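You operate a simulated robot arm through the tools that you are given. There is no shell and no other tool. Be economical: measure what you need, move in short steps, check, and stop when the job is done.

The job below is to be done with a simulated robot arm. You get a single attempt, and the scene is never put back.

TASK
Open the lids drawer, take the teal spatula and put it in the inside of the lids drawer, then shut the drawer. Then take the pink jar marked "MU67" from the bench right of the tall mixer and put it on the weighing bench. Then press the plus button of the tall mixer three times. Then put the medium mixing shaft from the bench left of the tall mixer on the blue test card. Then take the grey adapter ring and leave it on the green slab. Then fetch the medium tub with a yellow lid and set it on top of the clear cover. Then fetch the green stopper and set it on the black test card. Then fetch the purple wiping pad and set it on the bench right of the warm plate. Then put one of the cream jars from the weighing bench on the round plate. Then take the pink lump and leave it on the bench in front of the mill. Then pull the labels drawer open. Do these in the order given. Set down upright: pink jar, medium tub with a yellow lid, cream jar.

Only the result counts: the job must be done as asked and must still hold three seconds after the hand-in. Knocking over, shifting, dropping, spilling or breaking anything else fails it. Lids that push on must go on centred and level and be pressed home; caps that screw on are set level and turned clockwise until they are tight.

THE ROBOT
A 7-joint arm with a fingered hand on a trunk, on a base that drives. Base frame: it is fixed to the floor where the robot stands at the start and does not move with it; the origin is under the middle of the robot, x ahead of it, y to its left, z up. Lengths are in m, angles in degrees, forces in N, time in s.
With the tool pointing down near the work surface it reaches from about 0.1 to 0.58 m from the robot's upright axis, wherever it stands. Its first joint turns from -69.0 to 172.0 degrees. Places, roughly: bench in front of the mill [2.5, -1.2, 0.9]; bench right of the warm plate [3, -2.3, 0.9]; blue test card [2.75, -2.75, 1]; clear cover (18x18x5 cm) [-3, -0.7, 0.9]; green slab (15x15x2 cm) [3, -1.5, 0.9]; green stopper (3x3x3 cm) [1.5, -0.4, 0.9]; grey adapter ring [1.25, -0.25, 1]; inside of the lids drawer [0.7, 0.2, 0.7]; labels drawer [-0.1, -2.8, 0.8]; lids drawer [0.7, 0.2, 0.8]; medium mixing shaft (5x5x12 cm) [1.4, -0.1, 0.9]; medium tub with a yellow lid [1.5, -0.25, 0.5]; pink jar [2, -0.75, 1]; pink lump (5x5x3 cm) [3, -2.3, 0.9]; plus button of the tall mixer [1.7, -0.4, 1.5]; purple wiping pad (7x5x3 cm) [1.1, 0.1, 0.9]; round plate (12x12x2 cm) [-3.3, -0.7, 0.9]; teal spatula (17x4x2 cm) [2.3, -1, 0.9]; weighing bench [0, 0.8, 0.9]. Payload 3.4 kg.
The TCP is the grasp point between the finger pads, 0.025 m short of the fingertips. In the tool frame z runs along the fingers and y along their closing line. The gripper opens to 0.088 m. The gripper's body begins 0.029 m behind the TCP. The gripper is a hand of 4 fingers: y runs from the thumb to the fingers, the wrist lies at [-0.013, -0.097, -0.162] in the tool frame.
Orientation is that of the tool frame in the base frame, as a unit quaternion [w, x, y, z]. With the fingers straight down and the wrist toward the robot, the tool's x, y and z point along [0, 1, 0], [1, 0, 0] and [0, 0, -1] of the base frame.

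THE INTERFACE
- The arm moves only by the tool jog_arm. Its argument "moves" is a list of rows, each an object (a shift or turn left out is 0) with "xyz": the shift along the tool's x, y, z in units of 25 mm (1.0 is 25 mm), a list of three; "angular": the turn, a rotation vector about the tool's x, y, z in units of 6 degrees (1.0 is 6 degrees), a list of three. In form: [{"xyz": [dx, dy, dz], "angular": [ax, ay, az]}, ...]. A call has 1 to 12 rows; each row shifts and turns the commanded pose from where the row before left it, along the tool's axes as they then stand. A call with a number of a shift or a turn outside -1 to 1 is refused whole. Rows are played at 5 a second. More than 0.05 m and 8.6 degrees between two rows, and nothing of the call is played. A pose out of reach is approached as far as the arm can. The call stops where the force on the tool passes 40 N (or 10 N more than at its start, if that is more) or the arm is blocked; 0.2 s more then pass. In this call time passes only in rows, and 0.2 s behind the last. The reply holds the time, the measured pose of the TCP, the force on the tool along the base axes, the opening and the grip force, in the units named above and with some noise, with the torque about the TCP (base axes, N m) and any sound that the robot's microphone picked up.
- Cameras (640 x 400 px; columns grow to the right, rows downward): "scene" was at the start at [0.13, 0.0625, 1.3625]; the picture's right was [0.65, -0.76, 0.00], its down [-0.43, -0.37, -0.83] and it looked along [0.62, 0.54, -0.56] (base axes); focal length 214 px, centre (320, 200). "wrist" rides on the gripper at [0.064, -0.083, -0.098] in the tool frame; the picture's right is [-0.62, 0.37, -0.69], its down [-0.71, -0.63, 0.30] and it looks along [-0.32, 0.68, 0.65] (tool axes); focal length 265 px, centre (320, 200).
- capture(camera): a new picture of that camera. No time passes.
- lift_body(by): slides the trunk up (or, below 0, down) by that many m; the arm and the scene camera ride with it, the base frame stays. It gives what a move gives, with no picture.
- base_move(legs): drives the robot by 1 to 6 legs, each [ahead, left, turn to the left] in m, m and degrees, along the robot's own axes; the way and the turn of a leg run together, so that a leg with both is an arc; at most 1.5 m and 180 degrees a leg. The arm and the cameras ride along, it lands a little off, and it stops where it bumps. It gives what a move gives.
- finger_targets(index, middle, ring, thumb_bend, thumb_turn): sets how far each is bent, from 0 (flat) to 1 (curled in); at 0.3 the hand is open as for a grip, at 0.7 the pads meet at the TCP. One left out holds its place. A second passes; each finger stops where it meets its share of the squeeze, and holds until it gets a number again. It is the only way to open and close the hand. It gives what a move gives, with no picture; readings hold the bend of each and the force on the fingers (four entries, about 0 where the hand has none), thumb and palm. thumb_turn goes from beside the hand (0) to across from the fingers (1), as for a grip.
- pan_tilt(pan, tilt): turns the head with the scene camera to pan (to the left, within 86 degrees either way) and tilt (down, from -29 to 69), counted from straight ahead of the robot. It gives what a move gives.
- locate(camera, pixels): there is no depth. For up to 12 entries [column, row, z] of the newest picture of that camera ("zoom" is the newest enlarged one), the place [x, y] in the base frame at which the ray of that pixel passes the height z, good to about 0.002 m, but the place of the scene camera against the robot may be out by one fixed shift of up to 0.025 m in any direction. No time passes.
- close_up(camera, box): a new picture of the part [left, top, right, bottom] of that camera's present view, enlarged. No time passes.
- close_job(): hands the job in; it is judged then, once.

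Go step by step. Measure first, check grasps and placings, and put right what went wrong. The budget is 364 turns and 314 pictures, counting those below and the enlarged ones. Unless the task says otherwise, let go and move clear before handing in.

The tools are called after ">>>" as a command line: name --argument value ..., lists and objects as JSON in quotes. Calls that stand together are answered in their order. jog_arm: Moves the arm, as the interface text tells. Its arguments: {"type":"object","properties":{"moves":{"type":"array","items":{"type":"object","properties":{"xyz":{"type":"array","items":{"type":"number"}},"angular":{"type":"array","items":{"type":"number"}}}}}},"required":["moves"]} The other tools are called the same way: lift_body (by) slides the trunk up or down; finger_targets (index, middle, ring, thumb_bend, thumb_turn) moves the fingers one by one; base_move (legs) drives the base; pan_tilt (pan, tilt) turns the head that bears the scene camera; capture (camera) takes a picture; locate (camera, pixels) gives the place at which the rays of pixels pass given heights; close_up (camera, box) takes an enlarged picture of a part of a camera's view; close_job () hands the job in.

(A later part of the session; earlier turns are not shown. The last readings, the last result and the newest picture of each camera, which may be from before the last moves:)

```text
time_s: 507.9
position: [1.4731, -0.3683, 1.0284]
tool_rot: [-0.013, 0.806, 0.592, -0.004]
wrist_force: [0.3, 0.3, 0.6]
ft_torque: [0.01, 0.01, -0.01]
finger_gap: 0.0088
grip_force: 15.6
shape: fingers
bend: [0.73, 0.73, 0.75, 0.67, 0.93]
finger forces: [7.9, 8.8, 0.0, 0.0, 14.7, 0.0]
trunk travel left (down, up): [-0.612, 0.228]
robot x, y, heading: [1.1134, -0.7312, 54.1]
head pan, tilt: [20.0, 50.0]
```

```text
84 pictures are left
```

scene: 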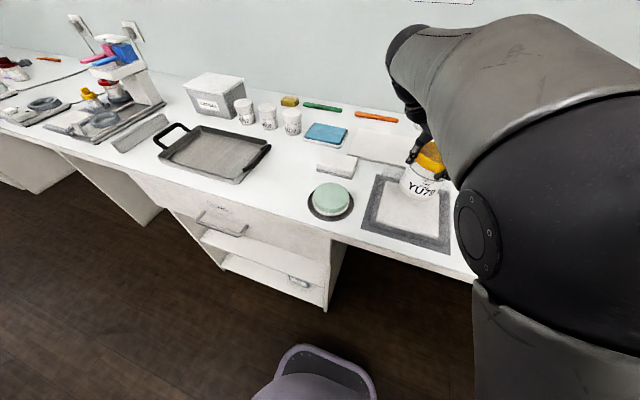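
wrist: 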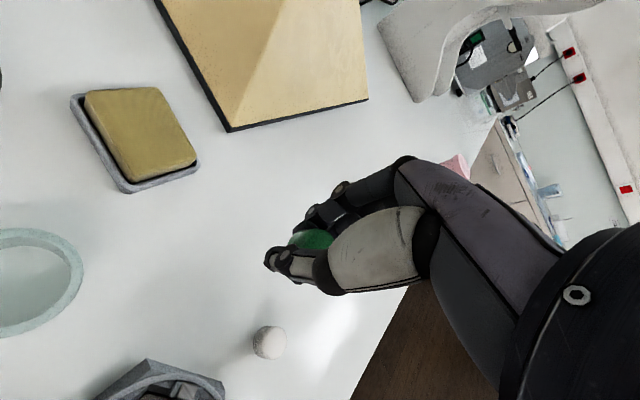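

The green stopper is held. I raise, back out and drive left to the black card (WN26) near (0.55,0.47).

>>> lift_body --by 0.15

>>> base_move --legs '[[-0.33, 0, 0], [0, 0.62, 0], [0, 0.62, 0], [0.12, 0, 0]]'

>>> pan_tilt --pan 25 --tilt 40

>>> capture --camera "scene"

>>> capture --camera "wrist"

```text
time_s: 509.7
position: [1.4729, -0.3685, 1.1772]
tool_rot: [-0.012, 0.805, 0.593, -0.004]
wrist_force: [0.2, 1.4, 0.4]
ft_torque: [-0.01, 0.02, 0.02]
finger_gap: 0.0082
grip_force: 16.0
shape: fingers
bend: [0.73, 0.73, 0.75, 0.67, 0.93]
finger forces: [7.9, 8.7, 0.1, 0.0, 14.7, 0.1]
trunk travel left (down, up): [-0.762, 0.078]
robot x, y, heading: [1.1163, -0.7313, 54.1]
head pan, tilt: [20.0, 50.0]
```

```text
time_s: 518.9
position: [0.3341, 0.2028, 1.179]
tool_rot: [-0.012, 0.803, 0.596, -0.005]
wrist_force: [0.0, 0.1, 0.3]
ft_torque: [0.0, 0.04, -0.02]
finger_gap: 0.0082
grip_force: 15.8
shape: fingers
bend: [0.73, 0.73, 0.75, 0.67, 0.93]
finger forces: [7.9, 8.8, 0.1, 0.1, 14.7, 0.0]
trunk travel left (down, up): [-0.762, 0.078]
robot x, y, heading: [-0.0243, -0.1657, 54.5]
head pan, tilt: [20.0, 50.0]
```

```text
time_s: 519.6
position: [0.3355, 0.2012, 1.1797]
tool_rot: [-0.016, 0.804, 0.595, -0.004]
wrist_force: [0.1, -0.9, 0.5]
ft_torque: [0.0, 0.04, 0.01]
finger_gap: 0.0083
grip_force: 15.9
shape: fingers
bend: [0.73, 0.73, 0.75, 0.67, 0.93]
finger forces: [7.9, 8.7, 0.0, 0.0, 14.7, 0.0]
trunk travel left (down, up): [-0.762, 0.078]
robot x, y, heading: [-0.0206, -0.1642, 54.7]
head pan, tilt: [25.0, 40.0]
```

```text
83 pictures are left
```

scene: 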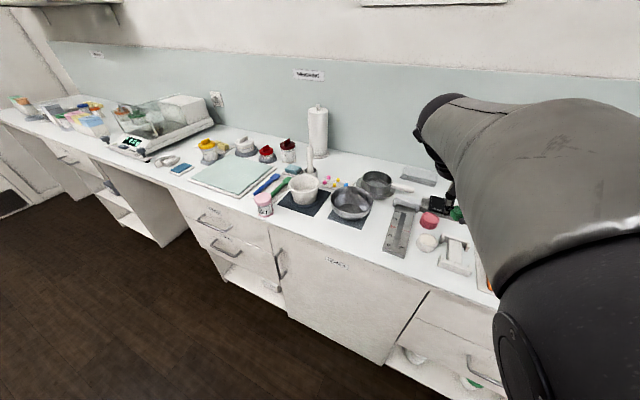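

```text
82 pictures are left
```

wrist: 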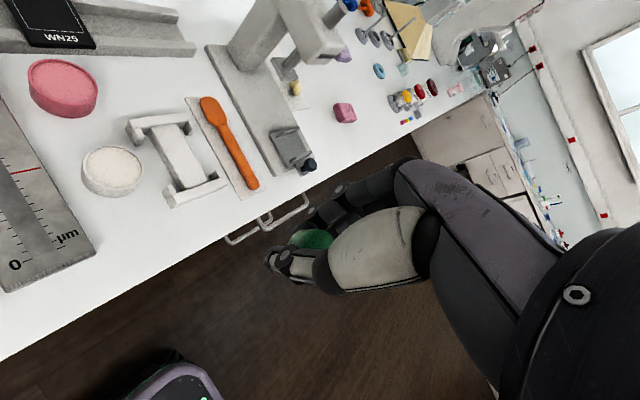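

>>> locate --camera "wrist" --pixels '[[52, 22, 0.93], [95, 47, 0.93], [25, 40, 0.93], [193, 50, 0.92], [62, 88, 0.92], [52, 22, 0.95]]'

>>> close_up --camera "wrist" --box '[0, 0, 220, 140]'

```text
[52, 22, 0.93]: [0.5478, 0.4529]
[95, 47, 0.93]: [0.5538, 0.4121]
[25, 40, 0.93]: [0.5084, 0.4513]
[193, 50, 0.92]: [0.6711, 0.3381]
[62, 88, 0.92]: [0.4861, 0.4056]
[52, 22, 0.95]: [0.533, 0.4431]
```

```text
2.86 times, centred on (110, 70) of wrist
```

zoom: 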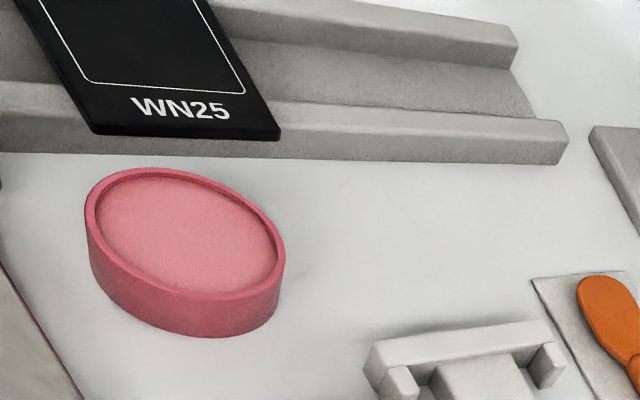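

The black card (bridging the channel) is centred near (0.555,0.464). I yaw the hand back and approach.

>>> jog_arm --moves '[{"angular": [0, 0, -1]}, {"angular": [0, 0, -1]}, {"angular": [0, 0, -1]}, {"angular": [0, 0, -1]}, {"angular": [0, 0, -1]}, {"angular": [0, 0, -1]}, {"angular": [0, 0, -1]}, {"angular": [0, 0, -1]}, {"angular": [0, 0, -1]}, {"angular": [0, 0, -1]}, {"angular": [0, 0, -1]}, {"angular": [0, 0, -0.7]}]'

>>> base_move --legs '[[0.28, -0.022, -0.7]]'

>>> jog_arm --moves '[{"xyz": [0, 0.8, 0]}, {"xyz": [0, 0.8, 0]}]'

>>> capture --camera "wrist"

```text
time_s: 522.2
position: [0.3331, 0.2046, 1.1783]
tool_rot: [-0.013, 0.313, 0.95, 0.004]
wrist_force: [0.3, 0.5, -0.9]
ft_torque: [-0.01, 0.0, 0.01]
finger_gap: 0.0077
grip_force: 16.2
shape: fingers
bend: [0.73, 0.73, 0.75, 0.67, 0.93]
finger forces: [8.5, 9.4, 0.0, 0.0, 14.4, 0.0]
trunk travel left (down, up): [-0.762, 0.078]
robot x, y, heading: [-0.0221, -0.1606, 54.8]
head pan, tilt: [25.0, 40.0]
```

```text
time_s: 524.2
position: [0.5202, 0.4108, 1.178]
tool_rot: [-0.012, 0.321, 0.947, 0.004]
wrist_force: [0.2, 0.1, 0.2]
ft_torque: [-0.01, 0.0, 0.02]
finger_gap: 0.0076
grip_force: 16.6
shape: fingers
bend: [0.73, 0.73, 0.75, 0.67, 0.93]
finger forces: [8.6, 9.4, 0.0, 0.1, 14.4, 0.0]
trunk travel left (down, up): [-0.762, 0.078]
robot x, y, heading: [0.1607, 0.0483, 53.9]
head pan, tilt: [25.0, 40.0]
```

```text
time_s: 524.8
position: [0.5474, 0.443, 1.179]
tool_rot: [-0.012, 0.321, 0.947, 0.004]
wrist_force: [0.4, 0.5, -0.3]
ft_torque: [-0.03, -0.01, 0.01]
finger_gap: 0.0075
grip_force: 16.3
shape: fingers
bend: [0.73, 0.73, 0.75, 0.67, 0.93]
finger forces: [8.6, 9.5, 0.0, 0.0, 14.4, 0.0]
trunk travel left (down, up): [-0.762, 0.078]
robot x, y, heading: [0.1597, 0.0487, 53.8]
head pan, tilt: [25.0, 40.0]
```

```text
80 pictures are left
```

wrist: 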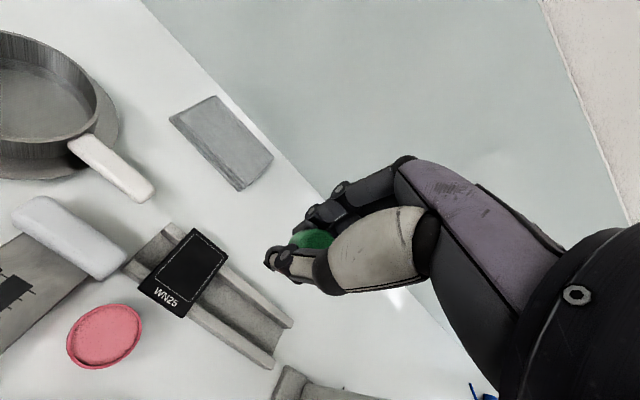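

>>> locate --camera "wrist" --pixels '[[185, 271, 0.93], [190, 228, 0.93], [228, 253, 0.93], [139, 285, 0.93], [183, 319, 0.93], [292, 325, 0.92], [185, 271, 0.92]]'

```text
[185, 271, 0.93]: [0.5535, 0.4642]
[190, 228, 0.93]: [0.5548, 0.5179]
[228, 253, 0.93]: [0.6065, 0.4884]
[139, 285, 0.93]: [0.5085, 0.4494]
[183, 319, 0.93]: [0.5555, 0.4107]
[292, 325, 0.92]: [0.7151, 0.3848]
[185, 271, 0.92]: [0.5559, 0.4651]
```

Card centre (0.556,0.466). I move the last 2.4 cm and lower.

>>> jog_arm --moves '[{"xyz": [0.29, 0.94, 0]}]'

>>> lift_body --by -0.19

>>> capture --camera "wrist"

```text
time_s: 525.2
position: [0.5551, 0.4681, 1.1761]
tool_rot: [-0.013, 0.321, 0.947, 0.003]
wrist_force: [0.5, 0.8, 0.0]
ft_torque: [-0.01, -0.02, 0.04]
finger_gap: 0.0076
grip_force: 16.2
shape: fingers
bend: [0.73, 0.73, 0.75, 0.67, 0.93]
finger forces: [8.6, 9.4, 0.0, 0.0, 14.4, 0.0]
trunk travel left (down, up): [-0.762, 0.078]
robot x, y, heading: [0.1596, 0.0487, 53.6]
head pan, tilt: [25.0, 40.0]
```

```text
time_s: 527.2
position: [0.5543, 0.466, 0.9885]
tool_rot: [-0.012, 0.321, 0.947, 0.004]
wrist_force: [0.3, 0.2, 0.1]
ft_torque: [0.03, -0.01, 0.0]
finger_gap: 0.0077
grip_force: 16.0
shape: fingers
bend: [0.73, 0.73, 0.75, 0.67, 0.93]
finger forces: [8.6, 9.4, 0.0, 0.0, 14.4, 0.0]
trunk travel left (down, up): [-0.572, 0.268]
robot x, y, heading: [0.1578, 0.0488, 53.9]
head pan, tilt: [25.0, 40.0]
```

```text
79 pictures are left
```

wrist: 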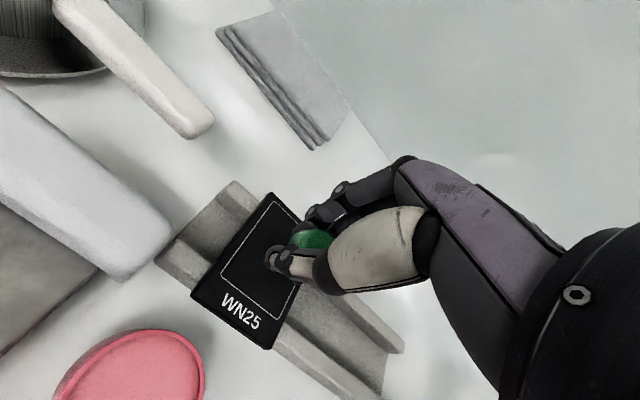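

>>> jog_arm --moves '[{"xyz": [0, 0, 0.2]}, {"xyz": [0, 0, 0.2]}, {"xyz": [0, 0, 0.2]}, {"xyz": [0, 0, 0.15]}]'

>>> jog_arm --moves '[{"xyz": [0, 0, 0.12]}, {"xyz": [0, 0, 0.12]}, {"xyz": [0, 0, 0.12]}]'

```text
time_s: 528.2
position: [0.553, 0.4644, 0.9685]
tool_rot: [-0.012, 0.321, 0.947, 0.004]
wrist_force: [0.6, 0.0, 0.0]
ft_torque: [0.04, 0.02, -0.01]
finger_gap: 0.0076
grip_force: 16.3
shape: fingers
bend: [0.73, 0.73, 0.75, 0.67, 0.93]
finger forces: [8.7, 9.5, 0.0, 0.0, 14.4, 0.0]
trunk travel left (down, up): [-0.572, 0.268]
robot x, y, heading: [0.1597, 0.0503, 54.0]
head pan, tilt: [25.0, 40.0]
```

```text
time_s: 529.0
position: [0.5521, 0.466, 0.959]
tool_rot: [-0.012, 0.321, 0.947, 0.004]
wrist_force: [0.5, -0.4, -1.0]
ft_torque: [0.01, 0.04, 0.03]
finger_gap: 0.0076
grip_force: 16.2
shape: fingers
bend: [0.73, 0.73, 0.75, 0.67, 0.93]
finger forces: [8.8, 9.5, 0.0, 0.0, 14.3, 0.1]
trunk travel left (down, up): [-0.572, 0.268]
robot x, y, heading: [0.162, 0.0476, 53.6]
head pan, tilt: [25.0, 40.0]
```

>>> jog_arm --moves '[{"xyz": [0, 0, 0.12]}, {"xyz": [0, 0, 0.12]}, {"xyz": [0, 0, 0.12]}, {"xyz": [0, 0, 0.12]}]'

>>> capture --camera "wrist"

```text
time_s: 530.1
position: [0.5523, 0.467, 0.959]
tool_rot: [-0.011, 0.321, 0.947, 0.016]
wrist_force: [-1.8, -3.4, 21.1]
ft_torque: [-0.26, 0.39, 0.08]
finger_gap: 0.0072
grip_force: 24.5
shape: fingers
bend: [0.74, 0.73, 0.75, 0.7, 0.93]
finger forces: [8.1, 8.9, 0.1, 0.0, 32.4, 0.1]
trunk travel left (down, up): [-0.572, 0.268]
robot x, y, heading: [0.1612, 0.0497, 54.1]
head pan, tilt: [25.0, 40.0]
stopped in row 4: the force on the tool passed its limit (the readings are from after the stop); the commanded pose is now the measured one
```

```text
78 pictures are left
```

wrist: 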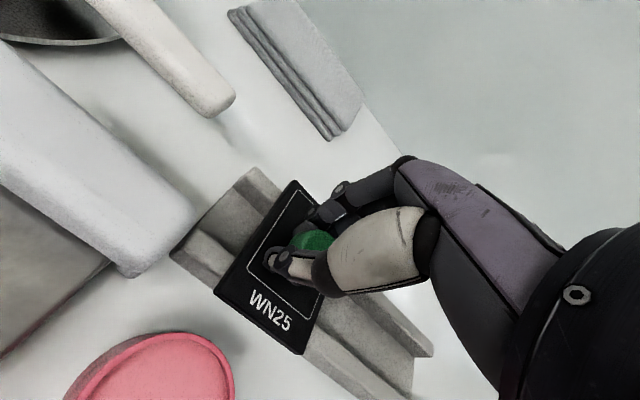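

Contact with the card. I ease up 2–3 mm and open to release.

>>> jog_arm --moves '[{"xyz": [0, 0, -0.12]}]'

>>> finger_targets --index 0.5 --middle 0.5 --ring 0.5 --thumb_bend 0.5

>>> lift_body --by 0.19

>>> capture --camera "wrist"

```text
time_s: 530.5
position: [0.5527, 0.4663, 0.9595]
tool_rot: [-0.011, 0.321, 0.947, 0.013]
wrist_force: [-1.5, -1.0, 18.3]
ft_torque: [-0.21, 0.29, 0.04]
finger_gap: 0.0066
grip_force: 24.8
shape: fingers
bend: [0.74, 0.73, 0.75, 0.71, 0.93]
finger forces: [8.8, 9.4, 0.0, 0.0, 30.7, 0.0]
trunk travel left (down, up): [-0.572, 0.268]
robot x, y, heading: [0.1587, 0.0531, 53.8]
head pan, tilt: [25.0, 40.0]
```

```text
time_s: 531.5
position: [0.5522, 0.4674, 0.9596]
tool_rot: [-0.01, 0.322, 0.947, 0.015]
wrist_force: [-0.5, 5.4, 27.4]
ft_torque: [-0.02, 0.16, -0.08]
finger_gap: 0.0291
grip_force: 13.6
shape: fingers
bend: [0.5, 0.53, 0.5, 0.61, 0.95]
finger forces: [0.0, 8.1, 0.0, 0.0, 19.0, 0.0]
trunk travel left (down, up): [-0.572, 0.268]
robot x, y, heading: [0.1599, 0.0504, 53.6]
head pan, tilt: [25.0, 40.0]
```

```text
time_s: 533.6
position: [0.5539, 0.4678, 1.1452]
tool_rot: [-0.012, 0.321, 0.947, 0.01]
wrist_force: [-0.2, -0.3, -0.2]
ft_torque: [0.0, 0.02, -0.02]
finger_gap: 0.0411
grip_force: 0.1
shape: fingers
bend: [0.5, 0.5, 0.5, 0.5, 0.96]
finger forces: [0.0, 0.0, 0.1, 0.0, 0.2, 0.0]
trunk travel left (down, up): [-0.762, 0.078]
robot x, y, heading: [0.159, 0.0507, 53.5]
head pan, tilt: [25.0, 40.0]
```

```text
77 pictures are left
```

wrist: 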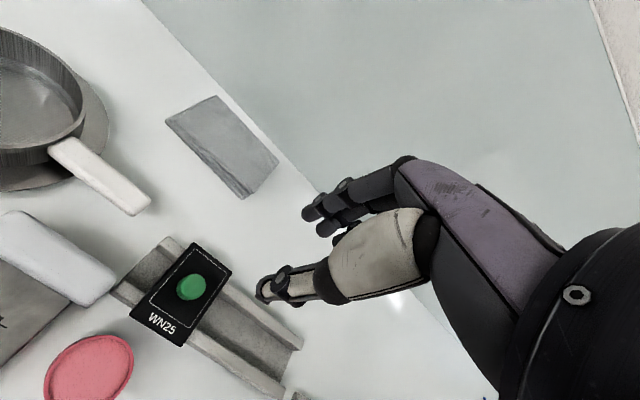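

The green stopper stands on the black card. Next, the purple wiping pad: I back off and shift right.

>>> base_move --legs '[[-0.2, 0, 0], [0, -0.68, 0.4]]'

>>> finger_targets --index 0.3 --middle 0.3 --ring 0.3 --thumb_bend 0.3

>>> capture --camera "wrist"

```text
time_s: 538.6
position: [0.9904, -0.1055, 1.1449]
tool_rot: [-0.013, 0.319, 0.947, 0.011]
wrist_force: [0.3, -0.1, -0.3]
ft_torque: [-0.01, 0.0, 0.01]
finger_gap: 0.0411
grip_force: 0.0
shape: fingers
bend: [0.5, 0.5, 0.5, 0.5, 0.96]
finger forces: [0.0, 0.0, 0.1, 0.1, 0.1, 0.1]
trunk travel left (down, up): [-0.762, 0.078]
robot x, y, heading: [0.5997, -0.5285, 54.1]
head pan, tilt: [25.0, 40.0]
```

```text
time_s: 539.6
position: [0.9915, -0.1024, 1.1465]
tool_rot: [-0.012, 0.319, 0.948, 0.011]
wrist_force: [0.1, 0.5, 0.4]
ft_torque: [0.01, 0.01, -0.01]
finger_gap: 0.0845
grip_force: 0.0
shape: fingers
bend: [0.3, 0.3, 0.3, 0.3, 0.96]
finger forces: [0.0, 0.0, 0.1, 0.0, 0.0, 0.0]
trunk travel left (down, up): [-0.762, 0.078]
robot x, y, heading: [0.6015, -0.5238, 53.8]
head pan, tilt: [25.0, 40.0]
```

```text
76 pictures are left
```

wrist: 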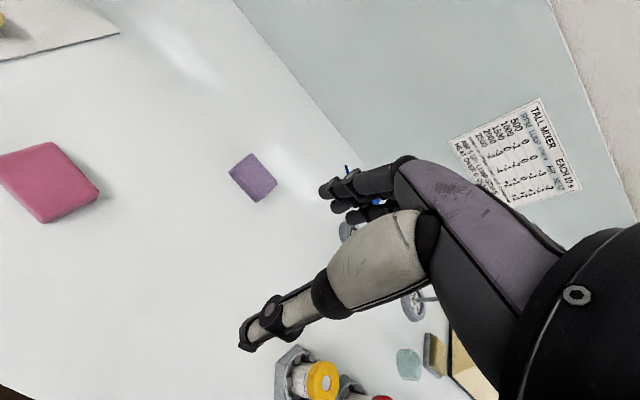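

>>> locate --camera "wrist" --pixels '[[250, 176, 0.925], [228, 172, 0.92], [252, 152, 0.925], [278, 184, 0.925], [256, 201, 0.91]]'

```text
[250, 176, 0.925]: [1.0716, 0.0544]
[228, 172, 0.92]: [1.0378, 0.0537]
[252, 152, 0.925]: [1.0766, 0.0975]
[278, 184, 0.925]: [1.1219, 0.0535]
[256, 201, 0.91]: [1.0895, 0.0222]
```

The pad is centred at (1.080,0.055), lying nearly aligned with the hand. I move over it.

>>> base_move --legs '[[0.179, 0.021, 0.2]]'

>>> jog_arm --moves '[{"angular": [0.13, -0.28, 0.6]}]'

>>> lift_body --by -0.13

>>> capture --camera "wrist"

```text
time_s: 541.1
position: [1.0757, 0.053, 1.1473]
tool_rot: [-0.012, 0.317, 0.948, 0.01]
wrist_force: [0.0, -0.6, -0.4]
ft_torque: [0.0, 0.01, 0.02]
finger_gap: 0.0848
grip_force: 0.0
shape: fingers
bend: [0.3, 0.3, 0.3, 0.3, 0.96]
finger forces: [0.0, 0.0, 0.0, 0.0, 0.0, 0.0]
trunk travel left (down, up): [-0.762, 0.078]
robot x, y, heading: [0.6861, -0.3709, 54.4]
head pan, tilt: [25.0, 40.0]
```

```text
time_s: 541.5
position: [1.0754, 0.0538, 1.1477]
tool_rot: [-0.001, 0.347, 0.938, 0.001]
wrist_force: [-0.1, 0.1, -0.6]
ft_torque: [-0.01, -0.01, 0.0]
finger_gap: 0.0845
grip_force: 0.1
shape: fingers
bend: [0.3, 0.3, 0.3, 0.3, 0.96]
finger forces: [0.0, 0.0, 0.0, 0.2, 0.1, 0.0]
trunk travel left (down, up): [-0.762, 0.078]
robot x, y, heading: [0.6872, -0.3658, 54.0]
head pan, tilt: [25.0, 40.0]
```

```text
time_s: 543.1
position: [1.0758, 0.0539, 1.0152]
tool_rot: [0.0, 0.347, 0.938, -0.001]
wrist_force: [-0.1, 0.1, -0.1]
ft_torque: [-0.05, 0.0, -0.01]
finger_gap: 0.0846
grip_force: 0.1
shape: fingers
bend: [0.3, 0.3, 0.3, 0.3, 0.96]
finger forces: [0.0, 0.0, 0.0, 0.0, 0.1, 0.0]
trunk travel left (down, up): [-0.632, 0.208]
robot x, y, heading: [0.6863, -0.3698, 54.3]
head pan, tilt: [25.0, 40.0]
```

```text
75 pictures are left
```

wrist: 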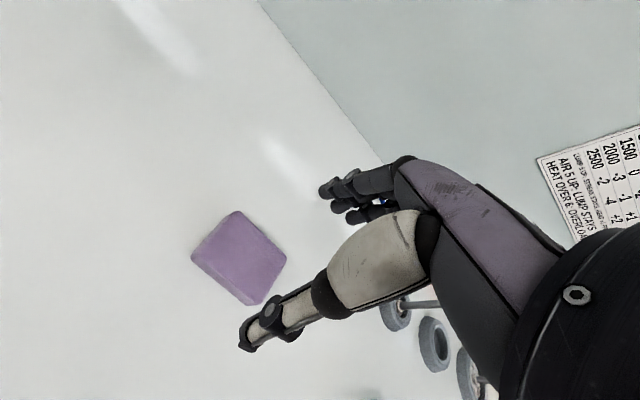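

>>> locate --camera "wrist" --pixels '[[192, 256, 0.918], [237, 212, 0.922], [287, 262, 0.922], [250, 304, 0.92], [240, 257, 0.925]]'

```text
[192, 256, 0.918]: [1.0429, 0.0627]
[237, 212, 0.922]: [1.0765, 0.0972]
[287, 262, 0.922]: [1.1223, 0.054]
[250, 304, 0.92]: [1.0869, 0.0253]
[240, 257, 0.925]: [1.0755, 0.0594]
```

>>> jog_arm --moves '[{"xyz": [0, 0.35, 0]}]'

>>> lift_body --by -0.088

>>> finger_targets --index 0.7 --middle 0.7 --ring 0.7 --thumb_bend 0.7

>>> lift_body --by 0.2

>>> capture --camera "wrist"

```text
time_s: 543.5
position: [1.0825, 0.0607, 1.0154]
tool_rot: [0.0, 0.347, 0.938, -0.002]
wrist_force: [0.5, 0.4, 0.5]
ft_torque: [0.0, 0.02, 0.0]
finger_gap: 0.0849
grip_force: 0.0
shape: fingers
bend: [0.3, 0.3, 0.3, 0.3, 0.96]
finger forces: [0.1, 0.1, 0.0, 0.1, 0.1, 0.0]
trunk travel left (down, up): [-0.632, 0.208]
robot x, y, heading: [0.6833, -0.3703, 54.5]
head pan, tilt: [25.0, 40.0]
```

```text
time_s: 544.7
position: [1.0828, 0.0598, 0.9286]
tool_rot: [-0.001, 0.347, 0.938, -0.001]
wrist_force: [-1.0, -0.8, 0.5]
ft_torque: [-0.02, -0.01, 0.04]
finger_gap: 0.0848
grip_force: 0.0
shape: fingers
bend: [0.3, 0.3, 0.3, 0.3, 0.96]
finger forces: [0.1, 0.1, 0.0, 0.0, 0.1, 0.0]
trunk travel left (down, up): [-0.544, 0.296]
robot x, y, heading: [0.6841, -0.3685, 54.0]
head pan, tilt: [25.0, 40.0]
```

```text
time_s: 545.7
position: [1.0824, 0.0599, 0.9295]
tool_rot: [0.0, 0.348, 0.938, 0.001]
wrist_force: [1.2, 1.9, 9.8]
ft_torque: [0.18, -0.18, 0.03]
finger_gap: 0.0435
grip_force: 24.4
shape: fingers
bend: [0.55, 0.58, 0.6, 0.49, 0.92]
finger forces: [7.2, 15.2, 6.2, 0.0, 19.4, 0.0]
trunk travel left (down, up): [-0.544, 0.296]
robot x, y, heading: [0.6866, -0.3689, 54.1]
head pan, tilt: [25.0, 40.0]
```

```text
time_s: 547.9
position: [1.0821, 0.0592, 1.1284]
tool_rot: [0.0, 0.347, 0.938, -0.001]
wrist_force: [-0.8, 0.2, -0.5]
ft_torque: [-0.03, -0.04, 0.02]
finger_gap: 0.0437
grip_force: 19.3
shape: fingers
bend: [0.55, 0.59, 0.61, 0.49, 0.92]
finger forces: [6.9, 5.8, 5.9, 0.1, 19.6, 0.0]
trunk travel left (down, up): [-0.744, 0.096]
robot x, y, heading: [0.6855, -0.3697, 54.5]
head pan, tilt: [25.0, 40.0]
```

```text
74 pictures are left
```

wrist: 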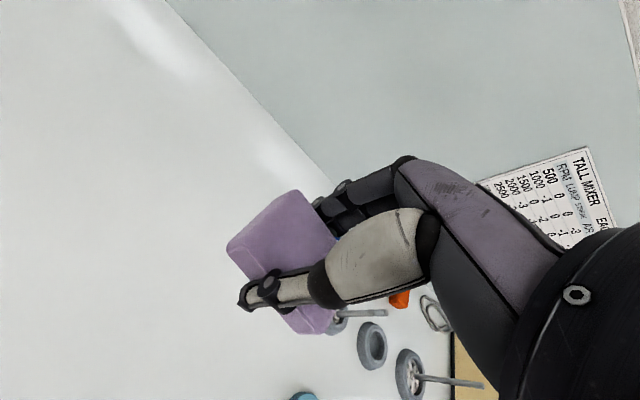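

The purple pad is held. I drive to the far bench near the warm plate.

>>> base_move --legs '[[-0.45, 0, 0], [0, 0, -90.4], [1.1, 0.14, 0], [1.0, 0.14, 0]]'

>>> pan_tilt --pan 20 --tilt 40

>>> capture --camera "scene"

>>> capture --camera "wrist"

```text
time_s: 564.5
position: [2.6919, -2.16, 1.1275]
tool_rot: [-0.001, 0.915, 0.403, -0.001]
wrist_force: [0.2, 0.6, -0.2]
ft_torque: [0.0, -0.04, -0.03]
finger_gap: 0.0434
grip_force: 18.5
shape: fingers
bend: [0.55, 0.59, 0.61, 0.49, 0.92]
finger forces: [6.9, 5.6, 5.7, 0.0, 18.8, 0.1]
trunk travel left (down, up): [-0.744, 0.096]
robot x, y, heading: [2.2763, -1.7503, -37.7]
head pan, tilt: [25.0, 40.0]
```

```text
time_s: 565.1
position: [2.6905, -2.1604, 1.1275]
tool_rot: [-0.001, 0.915, 0.403, 0.0]
wrist_force: [-0.2, -1.0, -0.1]
ft_torque: [0.03, -0.01, -0.03]
finger_gap: 0.0432
grip_force: 18.8
shape: fingers
bend: [0.55, 0.59, 0.61, 0.49, 0.92]
finger forces: [6.9, 5.7, 5.7, 0.1, 18.8, 0.0]
trunk travel left (down, up): [-0.744, 0.096]
robot x, y, heading: [2.2778, -1.7523, -37.6]
head pan, tilt: [20.0, 40.0]
```

```text
73 pictures are left
```

scene: 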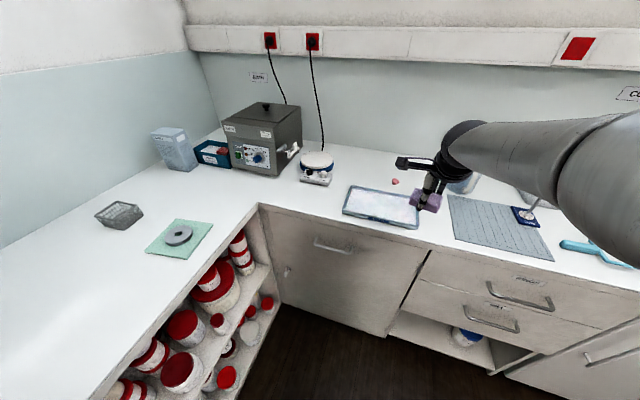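

```text
72 pictures are left
```

wrist: 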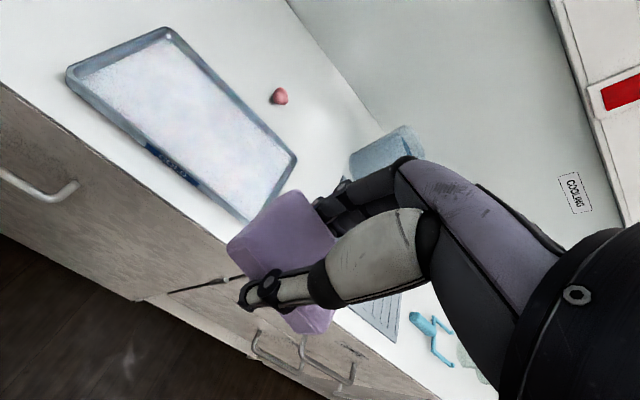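

I locate the free area between the warm plate (318,165) and the pink lump (395,182).

>>> locate --camera "scene" --pixels '[[362, 176, 0.911], [334, 180, 0.911], [395, 183, 0.92], [352, 187, 0.911], [330, 185, 0.911], [375, 165, 0.911]]'

>>> locate --camera "wrist" --pixels '[[279, 97, 0.91], [165, 28, 0.91], [297, 157, 0.91], [68, 75, 0.91], [220, 30, 0.9]]'

>>> close_up --camera "scene" --box '[270, 120, 450, 240]'

```text
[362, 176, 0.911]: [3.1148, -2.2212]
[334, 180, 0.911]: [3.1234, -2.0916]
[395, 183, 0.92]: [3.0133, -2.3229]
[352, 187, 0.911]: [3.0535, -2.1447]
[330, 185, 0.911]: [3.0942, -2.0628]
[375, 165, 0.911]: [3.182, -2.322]
```

```text
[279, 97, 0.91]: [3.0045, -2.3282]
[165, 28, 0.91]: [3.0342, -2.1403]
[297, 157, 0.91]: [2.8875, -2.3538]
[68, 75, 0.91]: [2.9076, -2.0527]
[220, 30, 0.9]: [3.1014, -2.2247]
```

```text
3.33 times, centred on (360, 180) of scene
```

zoom: 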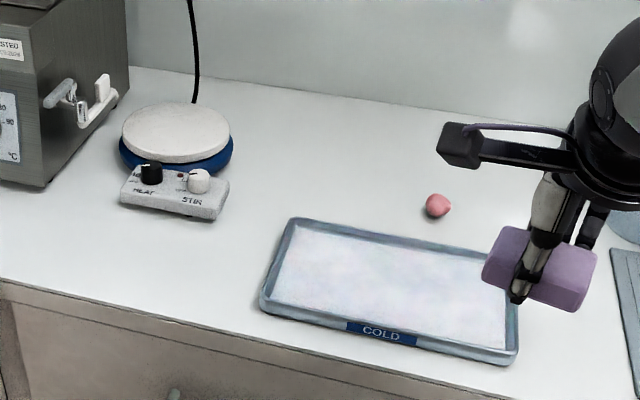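

Spot (3.075,-2.235) is clear of the lump, tray and warm plate. I drive the pad above it.

>>> base_move --legs '[[0.2, 0.1755, 0], [0.15, 0, 0]]'

>>> lift_body --by -0.12

>>> capture --camera "wrist"

```text
time_s: 568.0
position: [3.0822, -2.2347, 1.1284]
tool_rot: [-0.001, 0.914, 0.405, -0.001]
wrist_force: [0.1, -0.2, 0.6]
ft_torque: [0.01, -0.01, -0.01]
finger_gap: 0.0434
grip_force: 18.7
shape: fingers
bend: [0.55, 0.59, 0.61, 0.49, 0.92]
finger forces: [6.8, 5.6, 5.8, 0.1, 18.8, 0.0]
trunk travel left (down, up): [-0.744, 0.096]
robot x, y, heading: [2.6657, -1.8248, -37.3]
head pan, tilt: [20.0, 40.0]
```

```text
time_s: 569.5
position: [3.0815, -2.2357, 1.0077]
tool_rot: [-0.001, 0.915, 0.404, 0.0]
wrist_force: [0.4, 0.3, -0.3]
ft_torque: [0.02, 0.0, -0.02]
finger_gap: 0.0435
grip_force: 18.6
shape: fingers
bend: [0.55, 0.59, 0.61, 0.49, 0.92]
finger forces: [6.8, 5.6, 5.8, 0.1, 18.7, 0.0]
trunk travel left (down, up): [-0.624, 0.216]
robot x, y, heading: [2.6642, -1.8274, -37.2]
head pan, tilt: [20.0, 40.0]
```

```text
70 pictures are left
```

wrist: 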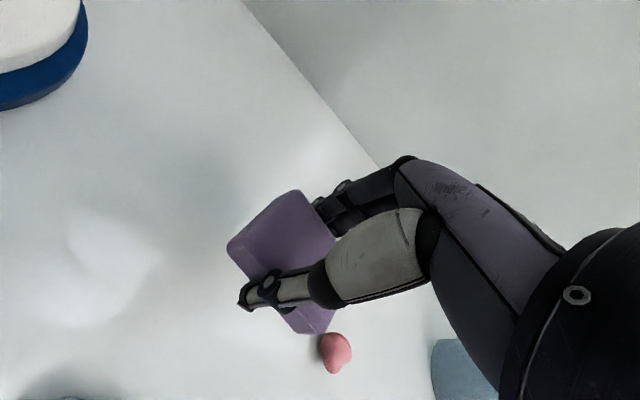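

>>> locate --camera "wrist" --pixels '[[335, 353, 0.912], [60, 80, 0.93], [30, 370, 0.91]]'

>>> lift_body --by -0.068

>>> jog_arm --moves '[{"xyz": [0, 0, 0.12]}, {"xyz": [0, 0, 0.12]}, {"xyz": [0, 0, 0.12]}, {"xyz": [0, 0, 0.1]}]'

```text
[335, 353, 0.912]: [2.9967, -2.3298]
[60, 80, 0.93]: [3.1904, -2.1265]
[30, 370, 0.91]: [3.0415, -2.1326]
```

```text
time_s: 570.6
position: [3.0816, -2.2347, 0.9389]
tool_rot: [-0.001, 0.915, 0.404, 0.0]
wrist_force: [0.1, 0.2, 1.1]
ft_torque: [0.0, -0.01, -0.02]
finger_gap: 0.043
grip_force: 18.7
shape: fingers
bend: [0.55, 0.59, 0.61, 0.49, 0.92]
finger forces: [6.8, 5.6, 5.8, 0.1, 18.8, 0.0]
trunk travel left (down, up): [-0.556, 0.284]
robot x, y, heading: [2.6632, -1.8301, -37.4]
head pan, tilt: [20.0, 40.0]
```

```text
time_s: 571.6
position: [3.0815, -2.2348, 0.9299]
tool_rot: [0.001, 0.915, 0.404, 0.002]
wrist_force: [0.0, -0.6, 4.2]
ft_torque: [-0.1, -0.03, -0.03]
finger_gap: 0.0434
grip_force: 20.2
shape: fingers
bend: [0.55, 0.59, 0.61, 0.49, 0.92]
finger forces: [6.8, 9.6, 5.8, 0.0, 19.0, 0.0]
trunk travel left (down, up): [-0.556, 0.284]
robot x, y, heading: [2.6623, -1.8268, -37.5]
head pan, tilt: [20.0, 40.0]
```

Pad is down on the bench. I release and lift.

>>> finger_targets --index 0.3 --middle 0.3 --ring 0.3 --thumb_bend 0.3

>>> lift_body --by 0.22

>>> capture --camera "wrist"

```text
time_s: 572.6
position: [3.0839, -2.2346, 0.9291]
tool_rot: [-0.001, 0.914, 0.405, 0.0]
wrist_force: [0.5, -1.1, 0.1]
ft_torque: [-0.02, 0.0, 0.01]
finger_gap: 0.0846
grip_force: 0.0
shape: fingers
bend: [0.3, 0.3, 0.3, 0.3, 0.96]
finger forces: [0.1, 0.0, 0.1, 0.0, 0.0, 0.1]
trunk travel left (down, up): [-0.556, 0.284]
robot x, y, heading: [2.6633, -1.8268, -37.2]
head pan, tilt: [20.0, 40.0]
```

```text
time_s: 574.9
position: [3.0827, -2.2346, 1.1484]
tool_rot: [-0.001, 0.915, 0.404, 0.0]
wrist_force: [-0.5, 0.2, 0.1]
ft_torque: [0.01, -0.02, -0.01]
finger_gap: 0.0842
grip_force: 0.1
shape: fingers
bend: [0.3, 0.3, 0.3, 0.3, 0.96]
finger forces: [0.1, 0.1, 0.0, 0.0, 0.1, 0.0]
trunk travel left (down, up): [-0.776, 0.064]
robot x, y, heading: [2.6639, -1.8259, -37.7]
head pan, tilt: [20.0, 40.0]
```

```text
69 pictures are left
```

wrist: 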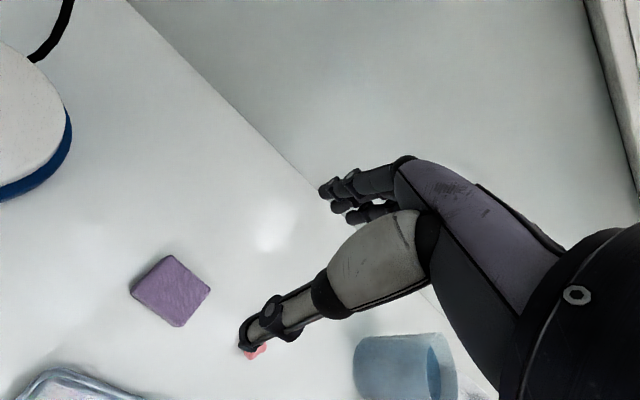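

The pad lies right of the warm plate. Next a cream jar from the weighing bench: I drive back there.

>>> base_move --legs '[[-0.35, 0, 0], [0, -0.4, 0], [0, 0, 91.7], [0, 1.15, 0], [0, 1.15, 0], [0, 1.1, 0]]'

>>> pan_tilt --pan 15 --tilt 32

>>> capture --camera "scene"

>>> capture --camera "wrist"

```text
time_s: 599.2
position: [-0.118, 0.5442, 1.1474]
tool_rot: [0.0, 0.364, 0.931, -0.001]
wrist_force: [-0.6, 0.5, 0.1]
ft_torque: [0.02, 0.02, 0.0]
finger_gap: 0.0843
grip_force: 0.1
shape: fingers
bend: [0.3, 0.3, 0.3, 0.3, 0.96]
finger forces: [0.0, 0.0, 0.0, 0.1, 0.1, 0.0]
trunk travel left (down, up): [-0.776, 0.064]
robot x, y, heading: [-0.5306, 0.1344, 52.5]
head pan, tilt: [20.0, 40.0]
```

```text
time_s: 599.9
position: [-0.1185, 0.5435, 1.1493]
tool_rot: [-0.001, 0.365, 0.931, -0.002]
wrist_force: [0.0, -0.4, -0.2]
ft_torque: [0.0, 0.02, -0.03]
finger_gap: 0.0845
grip_force: 0.0
shape: fingers
bend: [0.3, 0.3, 0.3, 0.3, 0.96]
finger forces: [0.1, 0.0, 0.0, 0.1, 0.0, 0.1]
trunk travel left (down, up): [-0.776, 0.064]
robot x, y, heading: [-0.5308, 0.1338, 52.2]
head pan, tilt: [15.0, 32.0]
```

```text
68 pictures are left
```

scene: 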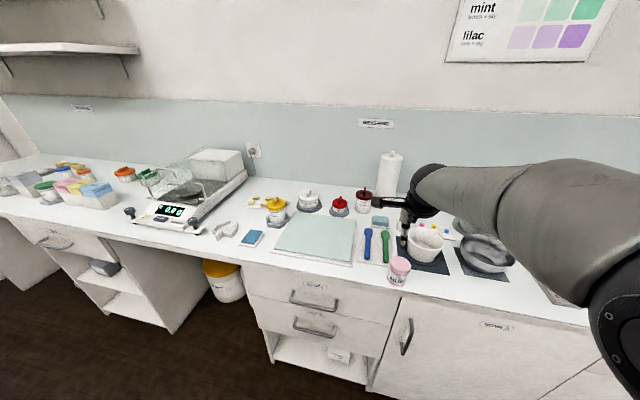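

```text
67 pictures are left
```

wrist: 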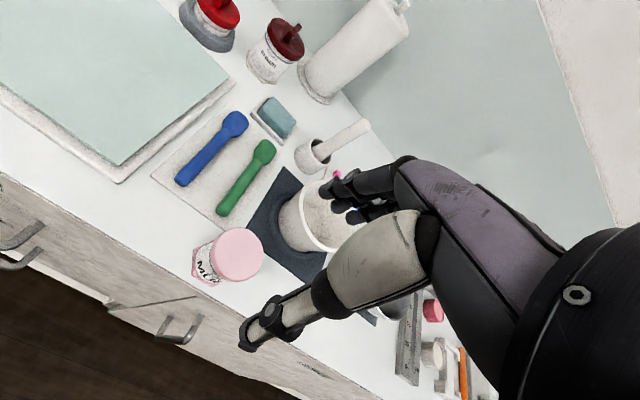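

I zoom on the jars behind the green board.

>>> close_up --camera "scene" --box '[240, 170, 400, 270]'

>>> close_up --camera "scene" --box '[0, 130, 240, 270]'

```text
4.00 times, centred on (320, 220) of scene
```

zoom: 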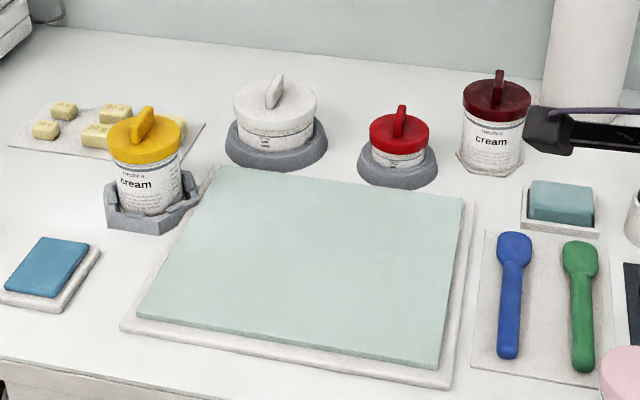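

```text
2.67 times, centred on (120, 200) of scene
```

zoom: 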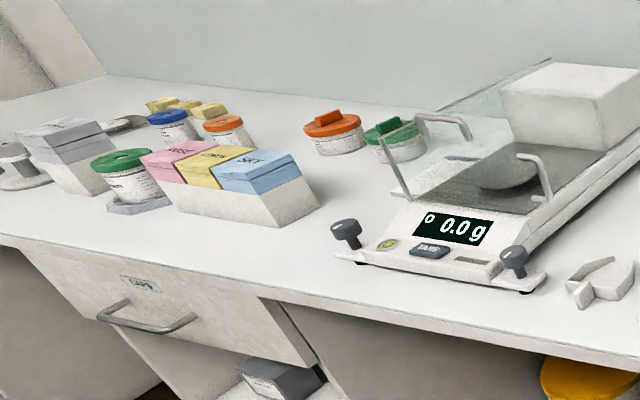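

Four jars are labelled "cream"; the free-standing dark-red one suits. I locate it.

>>> locate --camera "wrist" --pixels '[[264, 74, 0.9], [284, 44, 0.97], [284, 44, 0.98], [305, 95, 0.9], [274, 118, 0.91], [220, 35, 0.91]]'

>>> locate --camera "scene" --pixels '[[362.5, 211, 0.911], [363.5, 196, 0.991], [363.5, 196, 0.981]]'

```text
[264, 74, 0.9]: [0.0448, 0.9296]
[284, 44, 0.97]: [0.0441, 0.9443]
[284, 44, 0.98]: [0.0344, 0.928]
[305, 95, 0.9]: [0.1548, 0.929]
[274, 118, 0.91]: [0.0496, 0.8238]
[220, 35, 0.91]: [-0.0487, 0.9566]
```

```text
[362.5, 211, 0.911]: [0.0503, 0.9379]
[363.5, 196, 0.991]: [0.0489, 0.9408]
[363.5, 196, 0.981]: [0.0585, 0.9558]
```

The jar stands at about (0.043,0.937), n≈0.783. I centre the arm and drive up facing it.

>>> finger_targets --index 0.2 --middle 0.2 --ring 0.2 --thumb_bend 0.2

>>> jog_arm --moves '[{"xyz": [1, 0, 0], "angular": [0, 0, -0.4]}, {"xyz": [1, 0, 0], "angular": [0, 0, -0.4]}, {"xyz": [0.9, 0, 0]}]'

>>> base_move --legs '[[0, 0.009, 1.8], [0.367, 0, 0]]'

>>> capture --camera "wrist"

```text
time_s: 600.9
position: [-0.1189, 0.5431, 1.1486]
tool_rot: [0.0, 0.364, 0.931, -0.001]
wrist_force: [0.8, 0.0, -0.1]
ft_torque: [0.04, -0.01, -0.02]
finger_gap: 0.1033
grip_force: 0.0
shape: fingers
bend: [0.2, 0.2, 0.2, 0.2, 0.96]
finger forces: [0.0, 0.1, 0.0, 0.1, 0.0, 0.0]
trunk travel left (down, up): [-0.776, 0.064]
robot x, y, heading: [-0.5322, 0.1278, 52.0]
head pan, tilt: [15.0, 32.0]
```

```text
time_s: 601.7
position: [-0.1737, 0.5926, 1.1511]
tool_rot: [0.0, 0.325, 0.946, -0.001]
wrist_force: [0.2, 0.0, -0.9]
ft_torque: [0.02, -0.01, 0.01]
finger_gap: 0.1034
grip_force: 0.0
shape: fingers
bend: [0.2, 0.2, 0.2, 0.2, 0.96]
finger forces: [0.0, 0.0, 0.0, 0.0, 0.0, 0.0]
trunk travel left (down, up): [-0.776, 0.064]
robot x, y, heading: [-0.5315, 0.1289, 52.2]
head pan, tilt: [15.0, 32.0]
```

```text
time_s: 604.5
position: [0.0241, 0.9035, 1.1507]
tool_rot: [0.0, 0.312, 0.95, -0.001]
wrist_force: [0.3, 0.7, 0.4]
ft_torque: [-0.02, 0.04, 0.0]
finger_gap: 0.1034
grip_force: 0.2
shape: fingers
bend: [0.2, 0.2, 0.2, 0.2, 0.96]
finger forces: [0.0, 0.0, 0.1, 0.1, 0.1, 0.1]
trunk travel left (down, up): [-0.776, 0.064]
robot x, y, heading: [-0.3193, 0.4326, 53.4]
head pan, tilt: [15.0, 32.0]
stopped in leg 2: the robot was blocked; the commanded pose is now the measured one
```

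```text
64 pictures are left
```

wrist: 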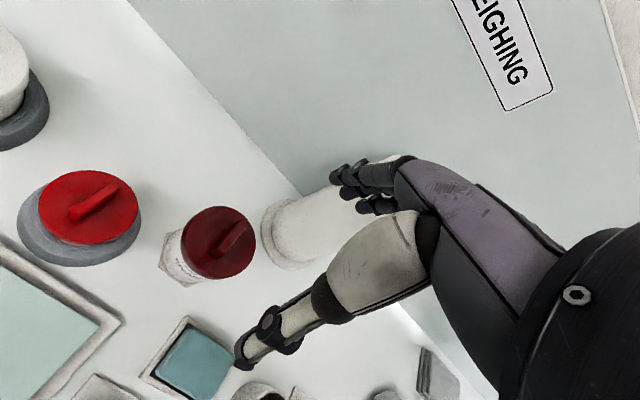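

>>> locate --camera "wrist" --pixels '[[186, 262, 0.9], [217, 243, 0.97], [217, 243, 0.98], [293, 245, 0.9], [262, 235, 0.9], [91, 215, 0.95], [265, 228, 1.0]]'

```text
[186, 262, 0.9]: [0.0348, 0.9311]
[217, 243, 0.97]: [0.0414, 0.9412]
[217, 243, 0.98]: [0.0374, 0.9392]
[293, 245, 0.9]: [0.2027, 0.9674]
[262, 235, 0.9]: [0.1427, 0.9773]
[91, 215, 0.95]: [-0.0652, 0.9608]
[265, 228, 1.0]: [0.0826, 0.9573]
```

Jar centre (0.039,0.938). I extend the last 3.7 cm over it.

>>> jog_arm --moves '[{"xyz": [0.17, 0.73, 0]}, {"xyz": [0.17, 0.73, 0]}]'

```text
time_s: 605.1
position: [0.0368, 0.9372, 1.1505]
tool_rot: [-0.001, 0.312, 0.95, -0.001]
wrist_force: [-0.6, 1.1, -0.4]
ft_torque: [-0.02, -0.01, -0.04]
finger_gap: 0.1035
grip_force: 0.0
shape: fingers
bend: [0.2, 0.2, 0.2, 0.2, 0.96]
finger forces: [0.1, 0.0, 0.0, 0.0, 0.0, 0.0]
trunk travel left (down, up): [-0.776, 0.064]
robot x, y, heading: [-0.3216, 0.4316, 54.0]
head pan, tilt: [15.0, 32.0]
```

Reached. I lower with the trunk in two steps, watching.

>>> lift_body --by -0.12

>>> capture --camera "wrist"

```text
time_s: 606.6
position: [0.0367, 0.9387, 1.0306]
tool_rot: [0.0, 0.311, 0.95, -0.001]
wrist_force: [-0.2, -0.1, -0.2]
ft_torque: [0.04, -0.03, -0.02]
finger_gap: 0.1031
grip_force: 0.0
shape: fingers
bend: [0.2, 0.2, 0.2, 0.2, 0.96]
finger forces: [0.0, 0.1, 0.1, 0.1, 0.0, 0.1]
trunk travel left (down, up): [-0.656, 0.184]
robot x, y, heading: [-0.3215, 0.4353, 53.5]
head pan, tilt: [15.0, 32.0]
```

```text
63 pictures are left
```

wrist: 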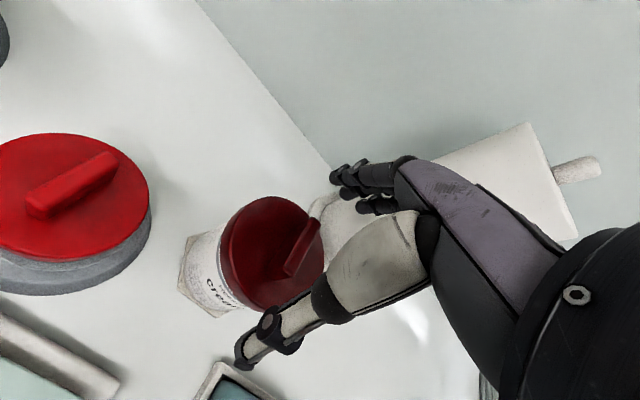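

>>> locate --camera "wrist" --pixels '[[221, 257, 0.965], [323, 255, 0.97], [265, 197, 0.97], [278, 312, 0.965], [205, 290, 0.9]]'

```text
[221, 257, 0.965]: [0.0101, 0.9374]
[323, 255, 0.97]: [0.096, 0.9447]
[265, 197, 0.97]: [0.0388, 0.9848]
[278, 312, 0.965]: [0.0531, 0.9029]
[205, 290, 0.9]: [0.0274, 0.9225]
```

I nudge 5 mm and lower to z≈0.965.

>>> jog_arm --moves '[{"xyz": [-0.15, 0.2, 0]}]'

>>> lift_body --by -0.04

>>> lift_body --by -0.024

>>> capture --camera "wrist"

```text
time_s: 607.0
position: [0.0438, 0.9386, 1.0298]
tool_rot: [-0.001, 0.311, 0.95, 0.0]
wrist_force: [-1.2, 0.3, -0.1]
ft_torque: [0.02, 0.03, -0.04]
finger_gap: 0.1036
grip_force: 0.1
shape: fingers
bend: [0.2, 0.2, 0.2, 0.2, 0.96]
finger forces: [0.0, 0.1, 0.1, 0.1, 0.0, 0.0]
trunk travel left (down, up): [-0.656, 0.184]
robot x, y, heading: [-0.3182, 0.4294, 53.5]
head pan, tilt: [15.0, 32.0]
```

```text
time_s: 607.9
position: [0.0424, 0.9398, 0.99]
tool_rot: [0.0, 0.311, 0.95, -0.001]
wrist_force: [-0.4, 0.3, 0.6]
ft_torque: [0.02, 0.01, 0.04]
finger_gap: 0.1033
grip_force: 0.1
shape: fingers
bend: [0.2, 0.2, 0.2, 0.2, 0.96]
finger forces: [0.1, 0.1, 0.0, 0.0, 0.0, 0.0]
trunk travel left (down, up): [-0.616, 0.224]
robot x, y, heading: [-0.3234, 0.4303, 53.9]
head pan, tilt: [15.0, 32.0]
```

```text
time_s: 608.6
position: [0.0438, 0.9392, 0.9685]
tool_rot: [0.001, 0.311, 0.95, 0.002]
wrist_force: [-0.9, 0.3, 11.2]
ft_torque: [0.05, 0.01, -0.02]
finger_gap: 0.1085
grip_force: 5.2
shape: fingers
bend: [0.18, 0.2, 0.2, 0.19, 0.96]
finger forces: [6.5, 0.1, 0.0, 0.0, 4.5, 0.1]
trunk travel left (down, up): [-0.592, 0.248]
robot x, y, heading: [-0.3199, 0.4312, 53.8]
head pan, tilt: [15.0, 32.0]
```

```text
62 pictures are left
```

wrist: 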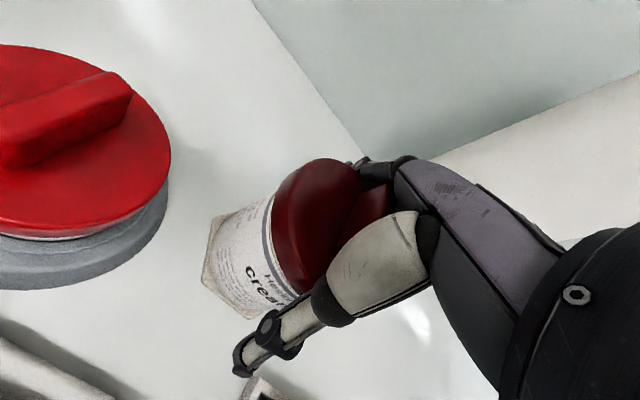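

The wide lid touches at this depth, as with the tub. I raise 7 mm and close on the lid's side.

>>> lift_body --by 0.008

>>> finger_targets --index 0.65 --middle 0.65 --ring 0.65 --thumb_bend 0.65

>>> lift_body --by 0.015

>>> capture --camera "wrist"

```text
time_s: 609.1
position: [0.0443, 0.938, 0.9738]
tool_rot: [-0.001, 0.311, 0.95, -0.002]
wrist_force: [0.6, -0.4, -0.6]
ft_torque: [-0.02, 0.02, 0.0]
finger_gap: 0.106
grip_force: 1.4
shape: fingers
bend: [0.19, 0.2, 0.2, 0.19, 0.96]
finger forces: [1.4, 0.1, 0.1, 0.1, 1.2, 0.1]
trunk travel left (down, up): [-0.6, 0.24]
robot x, y, heading: [-0.324, 0.4284, 53.9]
head pan, tilt: [15.0, 32.0]
```

```text
time_s: 610.1
position: [0.0436, 0.9386, 0.9752]
tool_rot: [0.0, 0.312, 0.95, 0.001]
wrist_force: [0.8, 1.2, 6.3]
ft_torque: [0.22, -0.26, 0.02]
finger_gap: 0.0821
grip_force: 28.4
shape: fingers
bend: [0.22, 0.44, 0.51, 0.51, 0.93]
finger forces: [14.0, 6.8, 6.7, 0.0, 29.3, 0.0]
trunk travel left (down, up): [-0.6, 0.24]
robot x, y, heading: [-0.3204, 0.4323, 53.8]
head pan, tilt: [15.0, 32.0]
```

```text
time_s: 610.8
position: [0.0437, 0.9393, 0.9884]
tool_rot: [0.0, 0.312, 0.95, 0.0]
wrist_force: [0.0, 0.5, -1.1]
ft_torque: [0.04, -0.01, 0.03]
finger_gap: 0.0817
grip_force: 27.8
shape: fingers
bend: [0.22, 0.45, 0.53, 0.51, 0.93]
finger forces: [13.8, 6.5, 6.7, 0.0, 28.7, 0.0]
trunk travel left (down, up): [-0.615, 0.225]
robot x, y, heading: [-0.3206, 0.4313, 53.8]
head pan, tilt: [15.0, 32.0]
heard: snap
```

```text
61 pictures are left
```

wrist: 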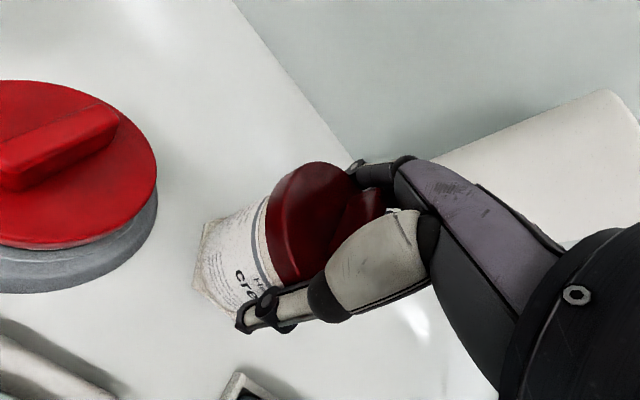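

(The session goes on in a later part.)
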